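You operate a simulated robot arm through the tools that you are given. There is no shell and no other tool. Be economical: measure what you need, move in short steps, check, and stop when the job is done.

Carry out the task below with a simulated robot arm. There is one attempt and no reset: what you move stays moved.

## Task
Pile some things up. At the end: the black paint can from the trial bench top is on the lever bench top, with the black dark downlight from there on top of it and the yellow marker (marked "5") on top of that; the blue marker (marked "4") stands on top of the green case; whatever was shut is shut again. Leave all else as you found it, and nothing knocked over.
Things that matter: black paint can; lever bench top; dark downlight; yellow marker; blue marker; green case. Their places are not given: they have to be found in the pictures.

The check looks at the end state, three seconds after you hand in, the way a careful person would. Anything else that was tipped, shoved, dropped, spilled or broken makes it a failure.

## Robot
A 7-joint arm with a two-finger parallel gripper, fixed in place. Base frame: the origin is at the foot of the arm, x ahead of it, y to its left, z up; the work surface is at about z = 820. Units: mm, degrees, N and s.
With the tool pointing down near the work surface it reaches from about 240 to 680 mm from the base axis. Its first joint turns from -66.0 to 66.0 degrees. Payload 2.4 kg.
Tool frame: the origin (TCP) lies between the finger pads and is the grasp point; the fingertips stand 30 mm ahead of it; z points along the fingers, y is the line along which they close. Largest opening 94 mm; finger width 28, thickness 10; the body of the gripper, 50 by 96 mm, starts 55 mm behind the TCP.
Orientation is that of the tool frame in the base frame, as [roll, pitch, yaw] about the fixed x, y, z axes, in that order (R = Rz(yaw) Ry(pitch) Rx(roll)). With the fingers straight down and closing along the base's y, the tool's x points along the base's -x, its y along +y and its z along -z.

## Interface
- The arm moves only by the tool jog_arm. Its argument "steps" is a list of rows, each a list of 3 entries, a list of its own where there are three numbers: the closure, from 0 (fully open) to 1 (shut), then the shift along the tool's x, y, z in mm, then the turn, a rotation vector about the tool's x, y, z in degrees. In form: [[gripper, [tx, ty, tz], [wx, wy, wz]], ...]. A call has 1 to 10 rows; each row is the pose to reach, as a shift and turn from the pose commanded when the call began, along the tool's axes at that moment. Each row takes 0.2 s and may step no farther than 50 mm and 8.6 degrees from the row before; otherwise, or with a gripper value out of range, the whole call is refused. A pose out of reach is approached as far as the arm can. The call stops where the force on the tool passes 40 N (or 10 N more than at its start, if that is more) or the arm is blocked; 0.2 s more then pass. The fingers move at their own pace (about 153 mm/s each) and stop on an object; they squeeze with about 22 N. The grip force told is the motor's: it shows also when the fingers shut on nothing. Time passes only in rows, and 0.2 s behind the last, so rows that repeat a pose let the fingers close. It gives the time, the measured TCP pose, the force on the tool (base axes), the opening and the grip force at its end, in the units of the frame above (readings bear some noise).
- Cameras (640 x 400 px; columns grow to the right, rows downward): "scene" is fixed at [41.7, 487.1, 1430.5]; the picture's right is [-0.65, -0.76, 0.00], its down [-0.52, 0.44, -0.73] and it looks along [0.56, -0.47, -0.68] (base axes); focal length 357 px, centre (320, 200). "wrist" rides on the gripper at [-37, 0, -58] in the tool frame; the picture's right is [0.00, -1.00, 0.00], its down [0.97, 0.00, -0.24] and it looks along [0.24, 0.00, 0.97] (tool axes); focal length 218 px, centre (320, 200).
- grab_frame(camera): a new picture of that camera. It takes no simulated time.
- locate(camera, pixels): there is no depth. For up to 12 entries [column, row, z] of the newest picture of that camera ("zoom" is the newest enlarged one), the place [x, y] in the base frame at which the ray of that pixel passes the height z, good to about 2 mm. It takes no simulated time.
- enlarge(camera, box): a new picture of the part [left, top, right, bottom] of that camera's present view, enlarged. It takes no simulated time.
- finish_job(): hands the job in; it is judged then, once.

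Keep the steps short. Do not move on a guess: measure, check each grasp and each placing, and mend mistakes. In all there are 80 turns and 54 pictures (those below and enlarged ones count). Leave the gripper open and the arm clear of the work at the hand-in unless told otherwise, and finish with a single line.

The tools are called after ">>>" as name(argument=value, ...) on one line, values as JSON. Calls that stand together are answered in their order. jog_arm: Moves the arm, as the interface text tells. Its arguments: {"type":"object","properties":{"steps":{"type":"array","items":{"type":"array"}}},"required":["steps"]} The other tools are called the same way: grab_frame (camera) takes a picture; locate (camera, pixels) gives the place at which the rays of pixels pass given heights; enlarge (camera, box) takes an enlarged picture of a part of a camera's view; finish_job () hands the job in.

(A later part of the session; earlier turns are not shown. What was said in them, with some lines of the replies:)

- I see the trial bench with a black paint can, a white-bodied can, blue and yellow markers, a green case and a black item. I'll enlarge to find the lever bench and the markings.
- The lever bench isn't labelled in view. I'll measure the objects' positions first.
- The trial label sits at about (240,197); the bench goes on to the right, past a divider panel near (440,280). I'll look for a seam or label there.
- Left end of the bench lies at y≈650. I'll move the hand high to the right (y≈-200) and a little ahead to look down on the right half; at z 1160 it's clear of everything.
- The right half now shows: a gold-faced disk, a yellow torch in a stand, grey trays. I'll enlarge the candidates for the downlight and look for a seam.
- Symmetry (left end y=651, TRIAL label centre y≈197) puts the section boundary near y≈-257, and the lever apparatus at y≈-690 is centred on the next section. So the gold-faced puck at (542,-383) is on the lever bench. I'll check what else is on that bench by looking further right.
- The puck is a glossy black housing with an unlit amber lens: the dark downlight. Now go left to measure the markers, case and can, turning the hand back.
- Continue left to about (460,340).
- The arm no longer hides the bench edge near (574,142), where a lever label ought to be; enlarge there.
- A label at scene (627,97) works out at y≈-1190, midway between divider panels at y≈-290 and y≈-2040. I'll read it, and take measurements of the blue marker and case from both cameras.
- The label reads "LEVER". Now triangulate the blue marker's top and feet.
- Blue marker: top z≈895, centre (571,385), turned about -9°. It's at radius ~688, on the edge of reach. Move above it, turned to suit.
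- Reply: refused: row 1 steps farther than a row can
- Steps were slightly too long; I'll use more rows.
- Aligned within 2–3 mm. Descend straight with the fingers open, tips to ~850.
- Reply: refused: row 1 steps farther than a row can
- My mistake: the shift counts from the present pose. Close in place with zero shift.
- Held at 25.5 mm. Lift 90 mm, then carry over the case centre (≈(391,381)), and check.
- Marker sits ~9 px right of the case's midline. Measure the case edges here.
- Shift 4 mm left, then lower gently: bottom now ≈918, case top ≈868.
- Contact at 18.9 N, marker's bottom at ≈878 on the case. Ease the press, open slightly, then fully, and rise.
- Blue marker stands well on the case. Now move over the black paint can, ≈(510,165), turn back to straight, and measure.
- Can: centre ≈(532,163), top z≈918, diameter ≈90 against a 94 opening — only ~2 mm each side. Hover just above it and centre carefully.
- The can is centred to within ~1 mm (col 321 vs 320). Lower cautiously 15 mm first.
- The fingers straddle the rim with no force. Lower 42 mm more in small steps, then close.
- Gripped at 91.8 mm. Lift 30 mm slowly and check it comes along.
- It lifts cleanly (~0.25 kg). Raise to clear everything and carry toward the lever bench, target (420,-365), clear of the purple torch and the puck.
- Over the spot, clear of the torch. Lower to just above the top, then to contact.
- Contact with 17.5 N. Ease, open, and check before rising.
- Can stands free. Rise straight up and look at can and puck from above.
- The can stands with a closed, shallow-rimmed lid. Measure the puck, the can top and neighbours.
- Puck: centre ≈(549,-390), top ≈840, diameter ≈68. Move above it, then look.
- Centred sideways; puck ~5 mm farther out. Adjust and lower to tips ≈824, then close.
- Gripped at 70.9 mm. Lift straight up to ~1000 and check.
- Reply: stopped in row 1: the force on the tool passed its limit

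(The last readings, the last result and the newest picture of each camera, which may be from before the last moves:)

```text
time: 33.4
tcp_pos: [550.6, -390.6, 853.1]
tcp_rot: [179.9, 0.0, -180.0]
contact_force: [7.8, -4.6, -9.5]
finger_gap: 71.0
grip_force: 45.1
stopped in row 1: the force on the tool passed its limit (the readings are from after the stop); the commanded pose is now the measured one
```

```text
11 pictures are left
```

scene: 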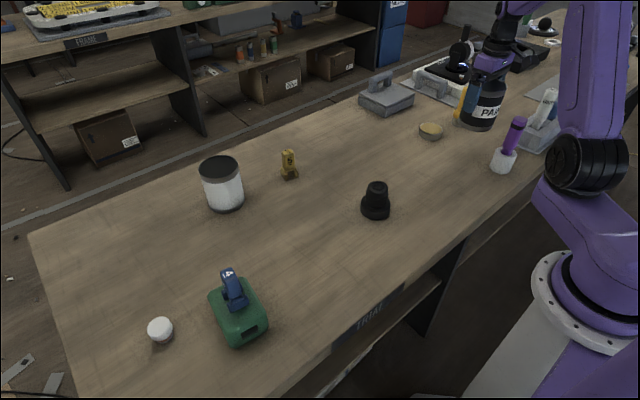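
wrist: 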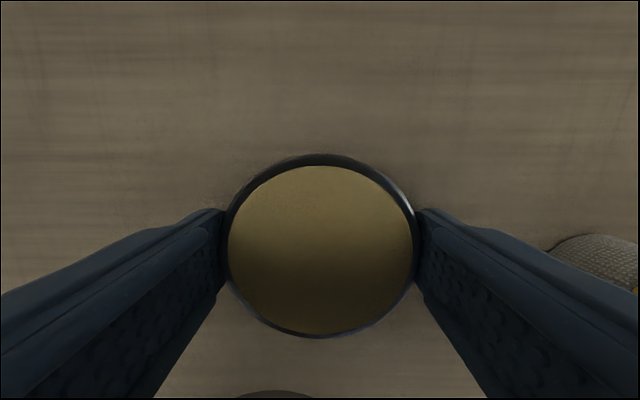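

The lift stopped on force. I'll test gently with a 2 mm rise to see whether the thing is heavy or fixed.

>>> jog_arm(steps=[[0.8, [0, 0, -1], [0, 0, 0]], [0.8, [0, 0, -2], [0, 0, 0]], [0.8, [0, 0, -2], [0, 0, 0]]])

```text
time: 33.9
tcp_pos: [551.3, -389.6, 852.7]
tcp_rot: [-179.9, 0.2, 179.9]
contact_force: [7.2, -6.1, -10.1]
finger_gap: 70.9
grip_force: 45.1
stopped in row 2: the force on the tool passed its limit (the readings are from after the stop); the commanded pose is now the measured one
```

The puck does not budge: it's a fixture, so not the downlight. The stepped black object at (≈415,-3), bezel below and ribbed heat sink above, is the black downlight ("from there" = the trial bench top). Release the puck and rise.

>>> jog_arm(steps=[[0.5, [0, 0, 0], [0, 0, 0]], [0.2, [0, 0, 0], [0, 0, 0]], [0, [0, 0, 0], [0, 0, 0]], [0, [0, 0, -30], [0, 0, 0]], [0, [0, 0, -75], [0, 0, 0]], [0, [0, 0, -120], [0, 0, 0]], [0, [0, 0, -165], [0, 0, 0]], [0, [0, 0, -205], [0, 0, 0]]])

>>> grab_frame(camera="wrist")

```text
time: 35.7
tcp_pos: [548.4, -390.9, 1061.6]
tcp_rot: [180.0, 0.1, 180.0]
contact_force: [-0.4, 0.2, 0.1]
finger_gap: 94.0
grip_force: 0.0
```

```text
10 pictures are left
```

wrist: 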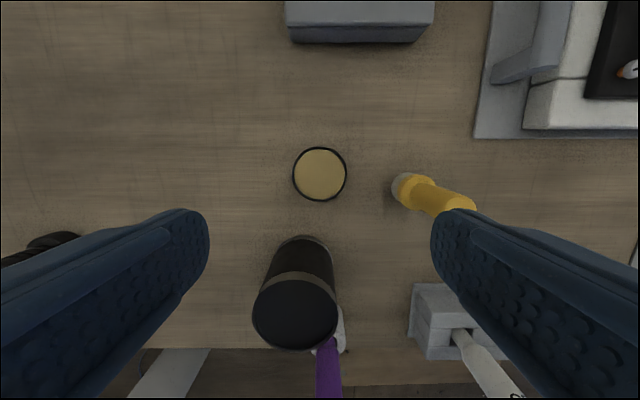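

>>> locate(camera="wrist", pixels=[[320, 174, 840], [295, 312, 925]])

>>> jog_arm(steps=[[0, [14, 43, 0], [0, 0, 0]], [0, [28, 86, 0], [0, 0, 0]], [0, [42, 130, 0], [0, 0, 0]], [0, [56, 173, 0], [0, 0, 0]], [0, [70, 217, 0], [0, 0, 0]], [0, [84, 260, 0], [0, 0, 0]], [0, [98, 304, 0], [0, 0, 0]], [0, [112, 347, 0], [0, 0, 0]], [0, [126, 389, 0], [0, 0, 0]], [0, [126, 389, 0], [0, 0, 0]]])

>>> grab_frame(camera="wrist")

```text
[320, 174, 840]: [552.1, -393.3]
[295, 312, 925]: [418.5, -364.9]
```

```text
time: 37.9
tcp_pos: [424.8, 0.1, 1056.3]
tcp_rot: [-179.9, 0.1, -180.0]
contact_force: [-0.5, -0.5, 0.0]
finger_gap: 93.9
grip_force: 0.1
```

```text
9 pictures are left
```

wrist: 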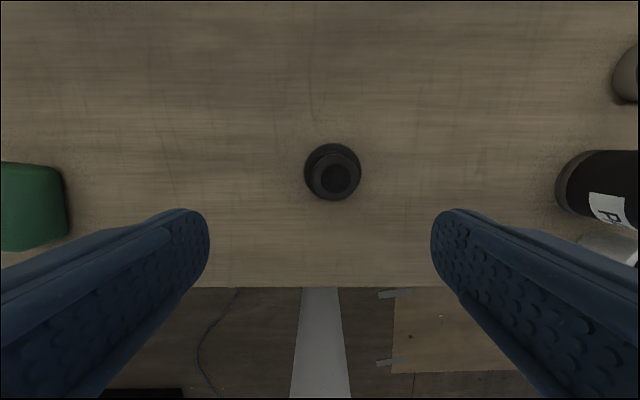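

>>> locate(camera="wrist", pixels=[[304, 170, 835], [362, 170, 835], [333, 143, 835], [333, 198, 820], [335, 178, 870], [335, 178, 890], [313, 178, 880], [359, 178, 880]])

>>> enlarge(camera="wrist", box=[290, 130, 380, 220])

>>> enlarge(camera="scene", box=[330, 160, 420, 230])

```text
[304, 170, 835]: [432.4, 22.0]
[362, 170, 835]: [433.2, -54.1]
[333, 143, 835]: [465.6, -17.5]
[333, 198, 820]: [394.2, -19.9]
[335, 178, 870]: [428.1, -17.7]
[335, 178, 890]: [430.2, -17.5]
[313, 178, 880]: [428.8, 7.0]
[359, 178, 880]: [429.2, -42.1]
```

```text
4.44 times, centred on (335, 175) of wrist
```

zoom: 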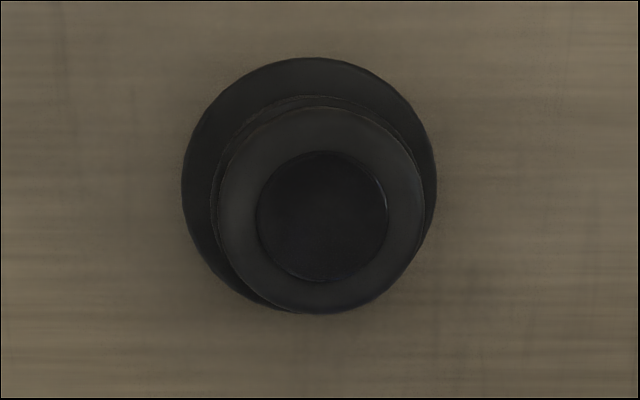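

```text
5.71 times, centred on (375, 195) of scene
```

zoom: 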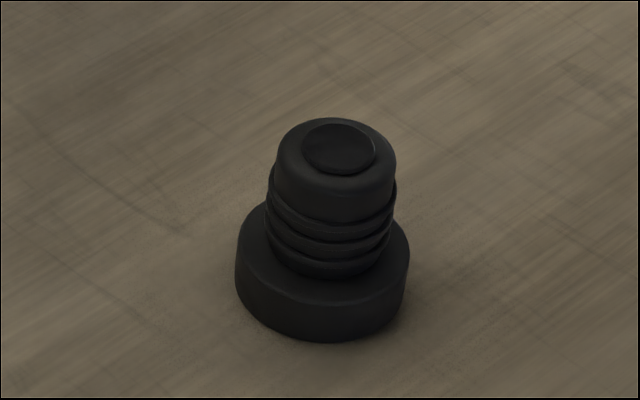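

Clearly a downlight, heat sink up. Triangulate its top.

>>> locate(camera="zoom", pixels=[[339, 147, 880], [339, 147, 895], [339, 147, 910], [320, 341, 820], [236, 270, 835], [409, 265, 835], [268, 215, 860], [397, 205, 860]])

```text
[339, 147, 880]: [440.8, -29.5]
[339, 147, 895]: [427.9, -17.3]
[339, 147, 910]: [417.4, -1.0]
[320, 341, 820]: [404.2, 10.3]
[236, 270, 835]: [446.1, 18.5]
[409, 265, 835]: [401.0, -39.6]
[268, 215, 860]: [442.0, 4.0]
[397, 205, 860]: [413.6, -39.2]
```

Top z≈895, centre (429,-17.5). Go over it, lower to TCP z≈881 (tips above the bezel) and close on the ribs.

>>> jog_arm(steps=[[0, [-4, -17.5, 40], [0, 0, 0]], [0, [-4, -17.5, 80], [0, 0, 0]], [0, [-4, -17.5, 120], [0, 0, 0]], [0, [-4, -17.5, 150], [0, 0, 0]], [0, [-4, -17.5, 175], [0, 0, 0]], [0, [-4, -17.5, 175], [0, 0, 0]], [0.3, [-4, -17.5, 175], [0, 0, 0]], [0.7, [-4, -17.5, 175], [0, 0, 0]], [0.9, [-4, -17.5, 175], [0, 0, 0]]])

>>> jog_arm(steps=[[0.9, [0, 0, 0], [0, 0, 0]], [0.9, [0, 0, -3], [0, 0, 0]], [0.9, [0, 0, -10], [0, 0, 0]], [0.9, [0, 0, -30], [0, 0, 0]], [0.9, [0, 0, -30], [0, 0, 0]]])

```text
time: 39.9
tcp_pos: [429.5, -17.9, 881.9]
tcp_rot: [-179.9, 0.1, -179.9]
contact_force: [0.6, 0.4, 0.2]
finger_gap: 47.6
grip_force: 21.9
```

```text
time: 41.1
tcp_pos: [429.2, -18.7, 912.1]
tcp_rot: [-180.0, 0.0, -179.9]
contact_force: [0.5, -0.8, -1.8]
finger_gap: 47.6
grip_force: 22.4
```

It lifts freely: this is the downlight. Raise to z≈1050 and carry above the can at (418.5,-365.5).

>>> jog_arm(steps=[[0.9, [0, 0, -45], [0, 0, 0]], [0.9, [0, 0, -90], [0, 0, 0]], [0.9, [0, 0, -138], [0, 0, 0]], [0.9, [1, -45, -138], [0, 0, 0]], [0.9, [3, -90, -138], [0, 0, 0]], [0.9, [4, -135, -138], [0, 0, 0]], [0.9, [6, -180, -138], [0, 0, 0]], [0.9, [7, -225, -138], [0, 0, 0]], [0.9, [8, -270, -138], [0, 0, 0]], [0.9, [9, -310, -138], [0, 0, 0]]])

>>> jog_arm(steps=[[0.9, [1, -20, 0], [0, 0, 0]], [0.9, [2, -37, 0], [0, 0, 0]], [0.9, [2, -37, 0], [0, 0, 0]], [0.9, [2, -37, 0], [0, 0, 0]]])

>>> grab_frame(camera="wrist")

```text
time: 43.3
tcp_pos: [418.3, -328.4, 1052.2]
tcp_rot: [180.0, 0.1, -179.9]
contact_force: [-0.1, 0.0, -2.2]
finger_gap: 47.4
grip_force: 21.9
```

```text
time: 44.3
tcp_pos: [416.8, -365.0, 1052.9]
tcp_rot: [-179.9, 0.1, 180.0]
contact_force: [0.4, -0.1, -1.7]
finger_gap: 47.2
grip_force: 22.0
```

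```text
6 pictures are left
```

wrist: 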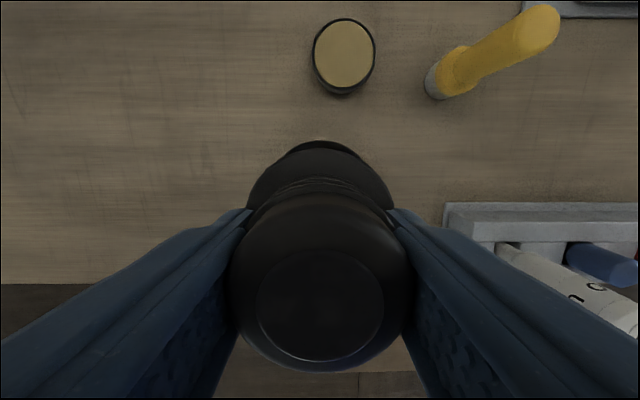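

Aligned over the can (within ~1 mm). Lower toward expected contact at TCP ≈980–995.

>>> jog_arm(steps=[[0.9, [0, 0, 30], [0, 0, 0]], [0.9, [0, 0, 50], [0, 0, 0]], [0.9, [0, 0, 56], [0, 0, 0]], [0.9, [0, 0, 60], [0, 0, 0]], [0.9, [0, 0, 64], [0, 0, 0]], [0.9, [0, 0, 64], [0, 0, 0]]])

```text
time: 45.7
tcp_pos: [417.4, -364.1, 989.5]
tcp_rot: [-179.8, 0.4, -180.0]
contact_force: [1.3, 0.3, 17.6]
finger_gap: 47.5
grip_force: 21.9
```

Contact at 17.6 N, bottom at ≈928. Ease off, open, rise clear (94 mm opening clears the 74 mm bezel).

>>> jog_arm(steps=[[0.9, [0, 0, -1.5], [0, 0, 0]], [0.6, [0, 0, -1.5], [0, 0, 0]], [0.3, [0, 0, -1.5], [0, 0, 0]], [0.2, [0, 0, -1.5], [0, 0, 0]], [0.2, [0, 0, -30], [0, 0, 0]], [0.1, [0, 0, -70], [0, 0, 0]], [0, [0, 0, -110], [0, 0, 0]]])

>>> grab_frame(camera="scene")

```text
time: 47.3
tcp_pos: [415.8, -363.1, 1099.7]
tcp_rot: [180.0, 0.1, -180.0]
contact_force: [0.3, -1.2, 0.4]
finger_gap: 94.0
grip_force: 0.0
```

```text
5 pictures are left
```

scene: 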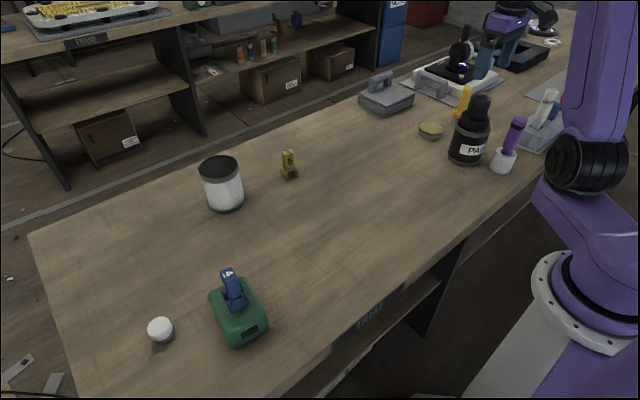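

The can and downlight stand well. Now go over to the yellow marker (≈(662,68)) and look.

>>> locate(camera="scene", pixels=[[480, 99, 1003], [287.5, 151, 895], [287.5, 151, 885], [290, 178, 820]])

>>> jog_arm(steps=[[0, [-18, 44, 0], [0, 0, 0]], [0, [-36, 88, 0], [0, 0, 0]], [0, [-54, 132, 0], [0, 0, 0]], [0, [-72, 176, 0], [0, 0, 0]], [0, [-90, 220, 0], [0, 0, 0]], [0, [-108, 264, 0], [0, 0, 0]], [0, [-126, 308, 5], [0, 0, 0]], [0, [-144, 352, 15], [0, 0, 0]], [0, [-162, 396, 25], [0, 0, 0]], [0, [-180, 436, 40], [0, 0, 0]]])

>>> grab_frame(camera="wrist")

```text
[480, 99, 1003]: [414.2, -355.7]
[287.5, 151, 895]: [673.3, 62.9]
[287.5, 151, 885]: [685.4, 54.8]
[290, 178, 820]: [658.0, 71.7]
```

```text
time: 49.5
tcp_pos: [593.5, 71.8, 1056.8]
tcp_rot: [-179.9, 0.2, 179.9]
contact_force: [0.1, 0.2, 0.4]
finger_gap: 94.3
grip_force: 0.1
```

```text
4 pictures are left
```

wrist: 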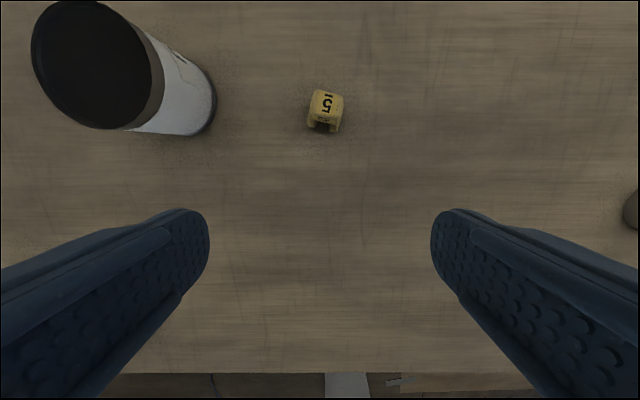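

>>> enlarge(camera="wrist", box=[285, 75, 365, 145])

```text
5.71 times, centred on (325, 110) of wrist
```

zoom: 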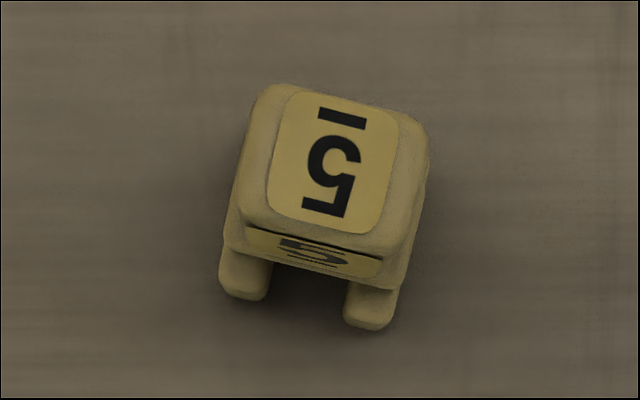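

>>> locate(camera="zoom", pixels=[[335, 165, 895], [262, 88, 893], [427, 132, 893], [395, 255, 893], [240, 222, 893], [243, 299, 822], [368, 329, 822], [220, 280, 825], [395, 310, 825]])

```text
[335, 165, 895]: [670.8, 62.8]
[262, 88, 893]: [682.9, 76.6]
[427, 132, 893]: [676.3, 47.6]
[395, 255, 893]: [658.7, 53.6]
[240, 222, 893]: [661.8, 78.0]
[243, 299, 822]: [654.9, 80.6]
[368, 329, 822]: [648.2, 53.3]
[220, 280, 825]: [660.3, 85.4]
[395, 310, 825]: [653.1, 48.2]
```

Yellow marker: centre ≈(670,63), turned -14°. Move above with that turn, then lower to TCP z≈881.

>>> jog_arm(steps=[[0, [-25, -3, 25], [0, 0, 5]], [0, [-50, -6, 50], [0, 0, 10]], [0, [-76, -9, 75], [0, 0, 14]], [0, [-76, -9, 100], [0, 0, 14]], [0, [-76, -9, 125], [0, 0, 14]], [0, [-76, -9, 150], [0, 0, 14]], [0, [-76, -9, 175], [0, 0, 14]], [0, [-76, -9, 175], [0, 0, 14]]])

```text
time: 51.3
tcp_pos: [673.4, 64.5, 882.7]
tcp_rot: [-180.0, 0.2, 166.0]
contact_force: [1.0, 0.1, 0.4]
finger_gap: 94.0
grip_force: 0.1
```

In position without force. Close and lift slightly.

>>> jog_arm(steps=[[0.3, [0, 0, 0], [0, 0, 0]], [0.6, [0, 0, 0], [0, 0, 0]], [0.9, [0, 0, 0], [0, 0, 0]], [0.9, [0, 0, 0], [0, 0, 0]], [0.9, [0, 0, -5], [0, 0, 0]], [0.9, [0, 0, -40], [0, 0, 0]], [0.9, [0, 0, -40], [0, 0, 0]]])

```text
time: 52.9
tcp_pos: [672.4, 64.7, 922.7]
tcp_rot: [179.9, 0.1, 166.1]
contact_force: [-0.2, 0.1, 0.5]
finger_gap: 35.3
grip_force: 21.9
```

Held at 35.3 mm and lifted. Retract and rise toward a viewing spot near the tower (≈(395,-300,1120)).

>>> jog_arm(steps=[[0.9, [16, -38, -20], [0, 0, 0]], [0.9, [33, -76, -40], [0, 0, 0]], [0.9, [49, -114, -60], [0, 0, -4]], [0.9, [66, -152, -80], [0, 0, -8]], [0.9, [82, -190, -100], [0, 0, -12]], [0.9, [98, -229, -120], [0, 0, -14]], [0.9, [115, -267, -140], [0, 0, -14]], [0.9, [131, -305, -160], [0, 0, -14]], [0.9, [148, -343, -180], [0, 0, -14]], [0.9, [164, -382, -198], [0, 0, -14]]])

>>> jog_arm(steps=[[0.9, [8, -20, 0], [0, 0, 0]], [0.9, [16, -30, 0], [0, 0, 0]], [0.9, [16, -30, 0], [0, 0, 0]], [0.9, [16, -30, 0], [0, 0, 0]]])

>>> grab_frame(camera="wrist")

```text
time: 55.1
tcp_pos: [418.1, -267.4, 1119.5]
tcp_rot: [179.9, 0.1, 180.0]
contact_force: [-1.1, -0.4, 0.1]
finger_gap: 35.1
grip_force: 21.7
```

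```text
time: 56.1
tcp_pos: [404.3, -296.0, 1120.3]
tcp_rot: [-179.8, 0.1, 180.0]
contact_force: [-0.2, 0.1, -0.9]
finger_gap: 35.3
grip_force: 22.5
```

```text
2 pictures are left
```

wrist: 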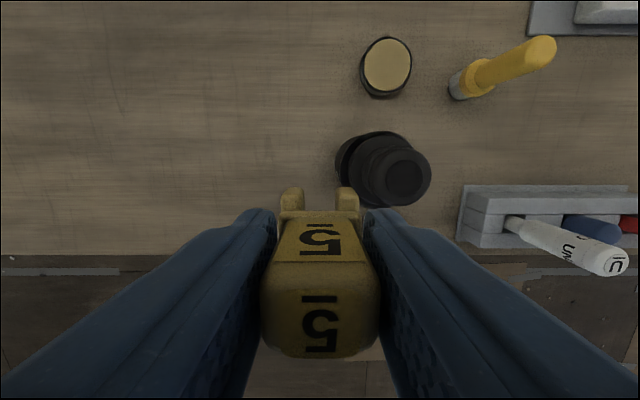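

>>> locate(camera="wrist", pixels=[[403, 177, 1003], [403, 177, 998], [375, 177, 1000], [431, 177, 1000], [403, 147, 1000], [403, 206, 1000]])

```text
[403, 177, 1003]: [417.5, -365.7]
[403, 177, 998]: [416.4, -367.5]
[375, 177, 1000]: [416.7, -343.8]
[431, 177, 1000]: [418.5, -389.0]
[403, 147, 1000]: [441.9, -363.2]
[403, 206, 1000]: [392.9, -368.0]
```

Downlight top centre (417.5,-366). The marker's centre is 2 mm toward the base from the TCP, so aim TCP at (419.5,-366). Move over, then lower to contact near TCP ≈1065.

>>> jog_arm(steps=[[0.9, [-7, -35, 0], [0, 0, 0]], [0.9, [-15, -70, 0], [0, 0, 0]], [0.9, [-15, -70, 0], [0, 0, 0]], [0.9, [-15, -70, 0], [0, 0, 0]]])

>>> jog_arm(steps=[[0.9, [0, 0, 20], [0, 0, 0]], [0.9, [0, 0, 40], [0, 0, 0]], [0.9, [0, 0, 46], [0, 0, 0]], [0.9, [0, 0, 50], [0, 0, 0]], [0.9, [0, 0, 50], [0, 0, 0]]])

```text
time: 57.1
tcp_pos: [419.8, -369.4, 1122.9]
tcp_rot: [180.0, 0.1, 180.0]
contact_force: [0.6, 0.0, -0.5]
finger_gap: 35.6
grip_force: 22.0
```

```text
time: 58.3
tcp_pos: [420.9, -368.4, 1070.3]
tcp_rot: [179.9, 0.1, 179.9]
contact_force: [-0.2, 0.6, -0.4]
finger_gap: 35.4
grip_force: 22.3
```

Slight correction (+2 mm y, −1 x), then down in 2 mm steps.

>>> jog_arm(steps=[[0.9, [1, 2, 0], [0, 0, 0]], [0.9, [1, 2, 2], [0, 0, 0]], [0.9, [1, 2, 4], [0, 0, 0]], [0.9, [1, 2, 6], [0, 0, 0]], [0.9, [1, 2, 6], [0, 0, 0]]])

```text
time: 59.5
tcp_pos: [419.9, -367.6, 1065.4]
tcp_rot: [-179.7, 0.3, -179.9]
contact_force: [1.3, -1.8, 18.3]
finger_gap: 35.5
grip_force: 21.8
```

Contact at 18 N, z as expected. Take a close look at the tower before letting go.

>>> enlarge(camera="scene", box=[400, 30, 560, 190])

```text
2.50 times, centred on (480, 110) of scene
```

zoom: 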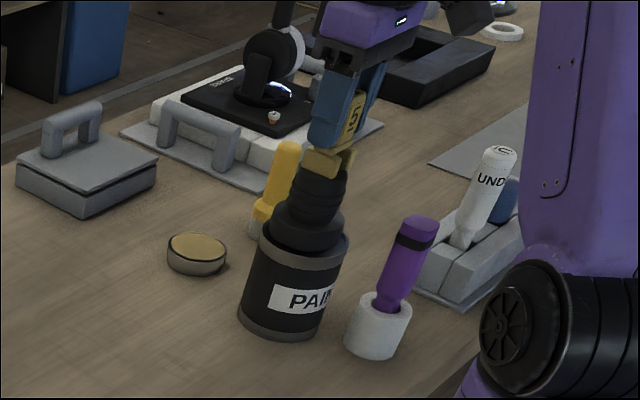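

The marker sits on the downlight's top. Ease off, open gently, then rise straight up.

>>> jog_arm(steps=[[0.9, [0, 0, -1.7], [0, 0, 0]], [0.6, [0, 0, -1.7], [0, 0, 0]], [0.4, [0, 0, -1.7], [0, 0, 0]], [0.3, [0, 0, -1.7], [0, 0, 0]], [0.3, [0, 0, -20], [0, 0, 0]], [0.3, [0, 0, -50], [0, 0, 0]], [0.3, [0, 0, -90], [0, 0, 0]], [0, [0, 0, -110], [0, 0, 0]]])

>>> jog_arm(steps=[[0, [0, 45, 0], [0, 0, 0]], [0, [0, 90, 0], [0, 0, 0]], [0, [0, 135, 0], [0, 0, 0]], [0, [0, 180, 0], [0, 0, 0]], [0, [0, 225, 0], [0, 0, 0]], [0, [0, 270, 0], [0, 0, 0]], [0, [0, 270, 0], [0, 0, 0]]])

>>> grab_frame(camera="scene")

```text
time: 61.3
tcp_pos: [417.3, -366.0, 1176.1]
tcp_rot: [-180.0, 0.1, -180.0]
contact_force: [0.3, 0.1, -0.5]
finger_gap: 94.0
grip_force: 0.1
```

```text
time: 62.9
tcp_pos: [417.0, -97.3, 1171.1]
tcp_rot: [-179.8, 0.2, -179.9]
contact_force: [-0.7, 0.0, 0.6]
finger_gap: 94.2
grip_force: 0.0
```

```text
0 pictures are left
```

scene: 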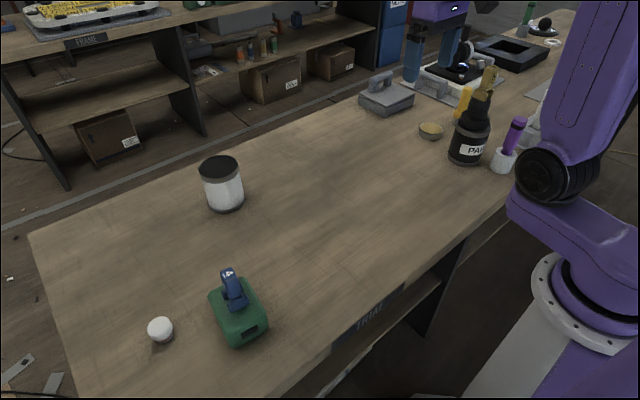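

The tower (can, downlight, yellow marker) stands on the lever bench, and the blue marker stands on the green case. The gripper is open and clear, so I'm handing in.

>>> finish_job()

```text
The job is handed in.
```

Handed in: the black can, the black downlight and yellow marker "5" are stacked on the lever bench, and blue marker "4" stands on the green case. I took the downlight from the trial bench, reading "from there" that way after the only lever-bench candidate I could reach, a gold-faced disc, would not lift and was left in place.
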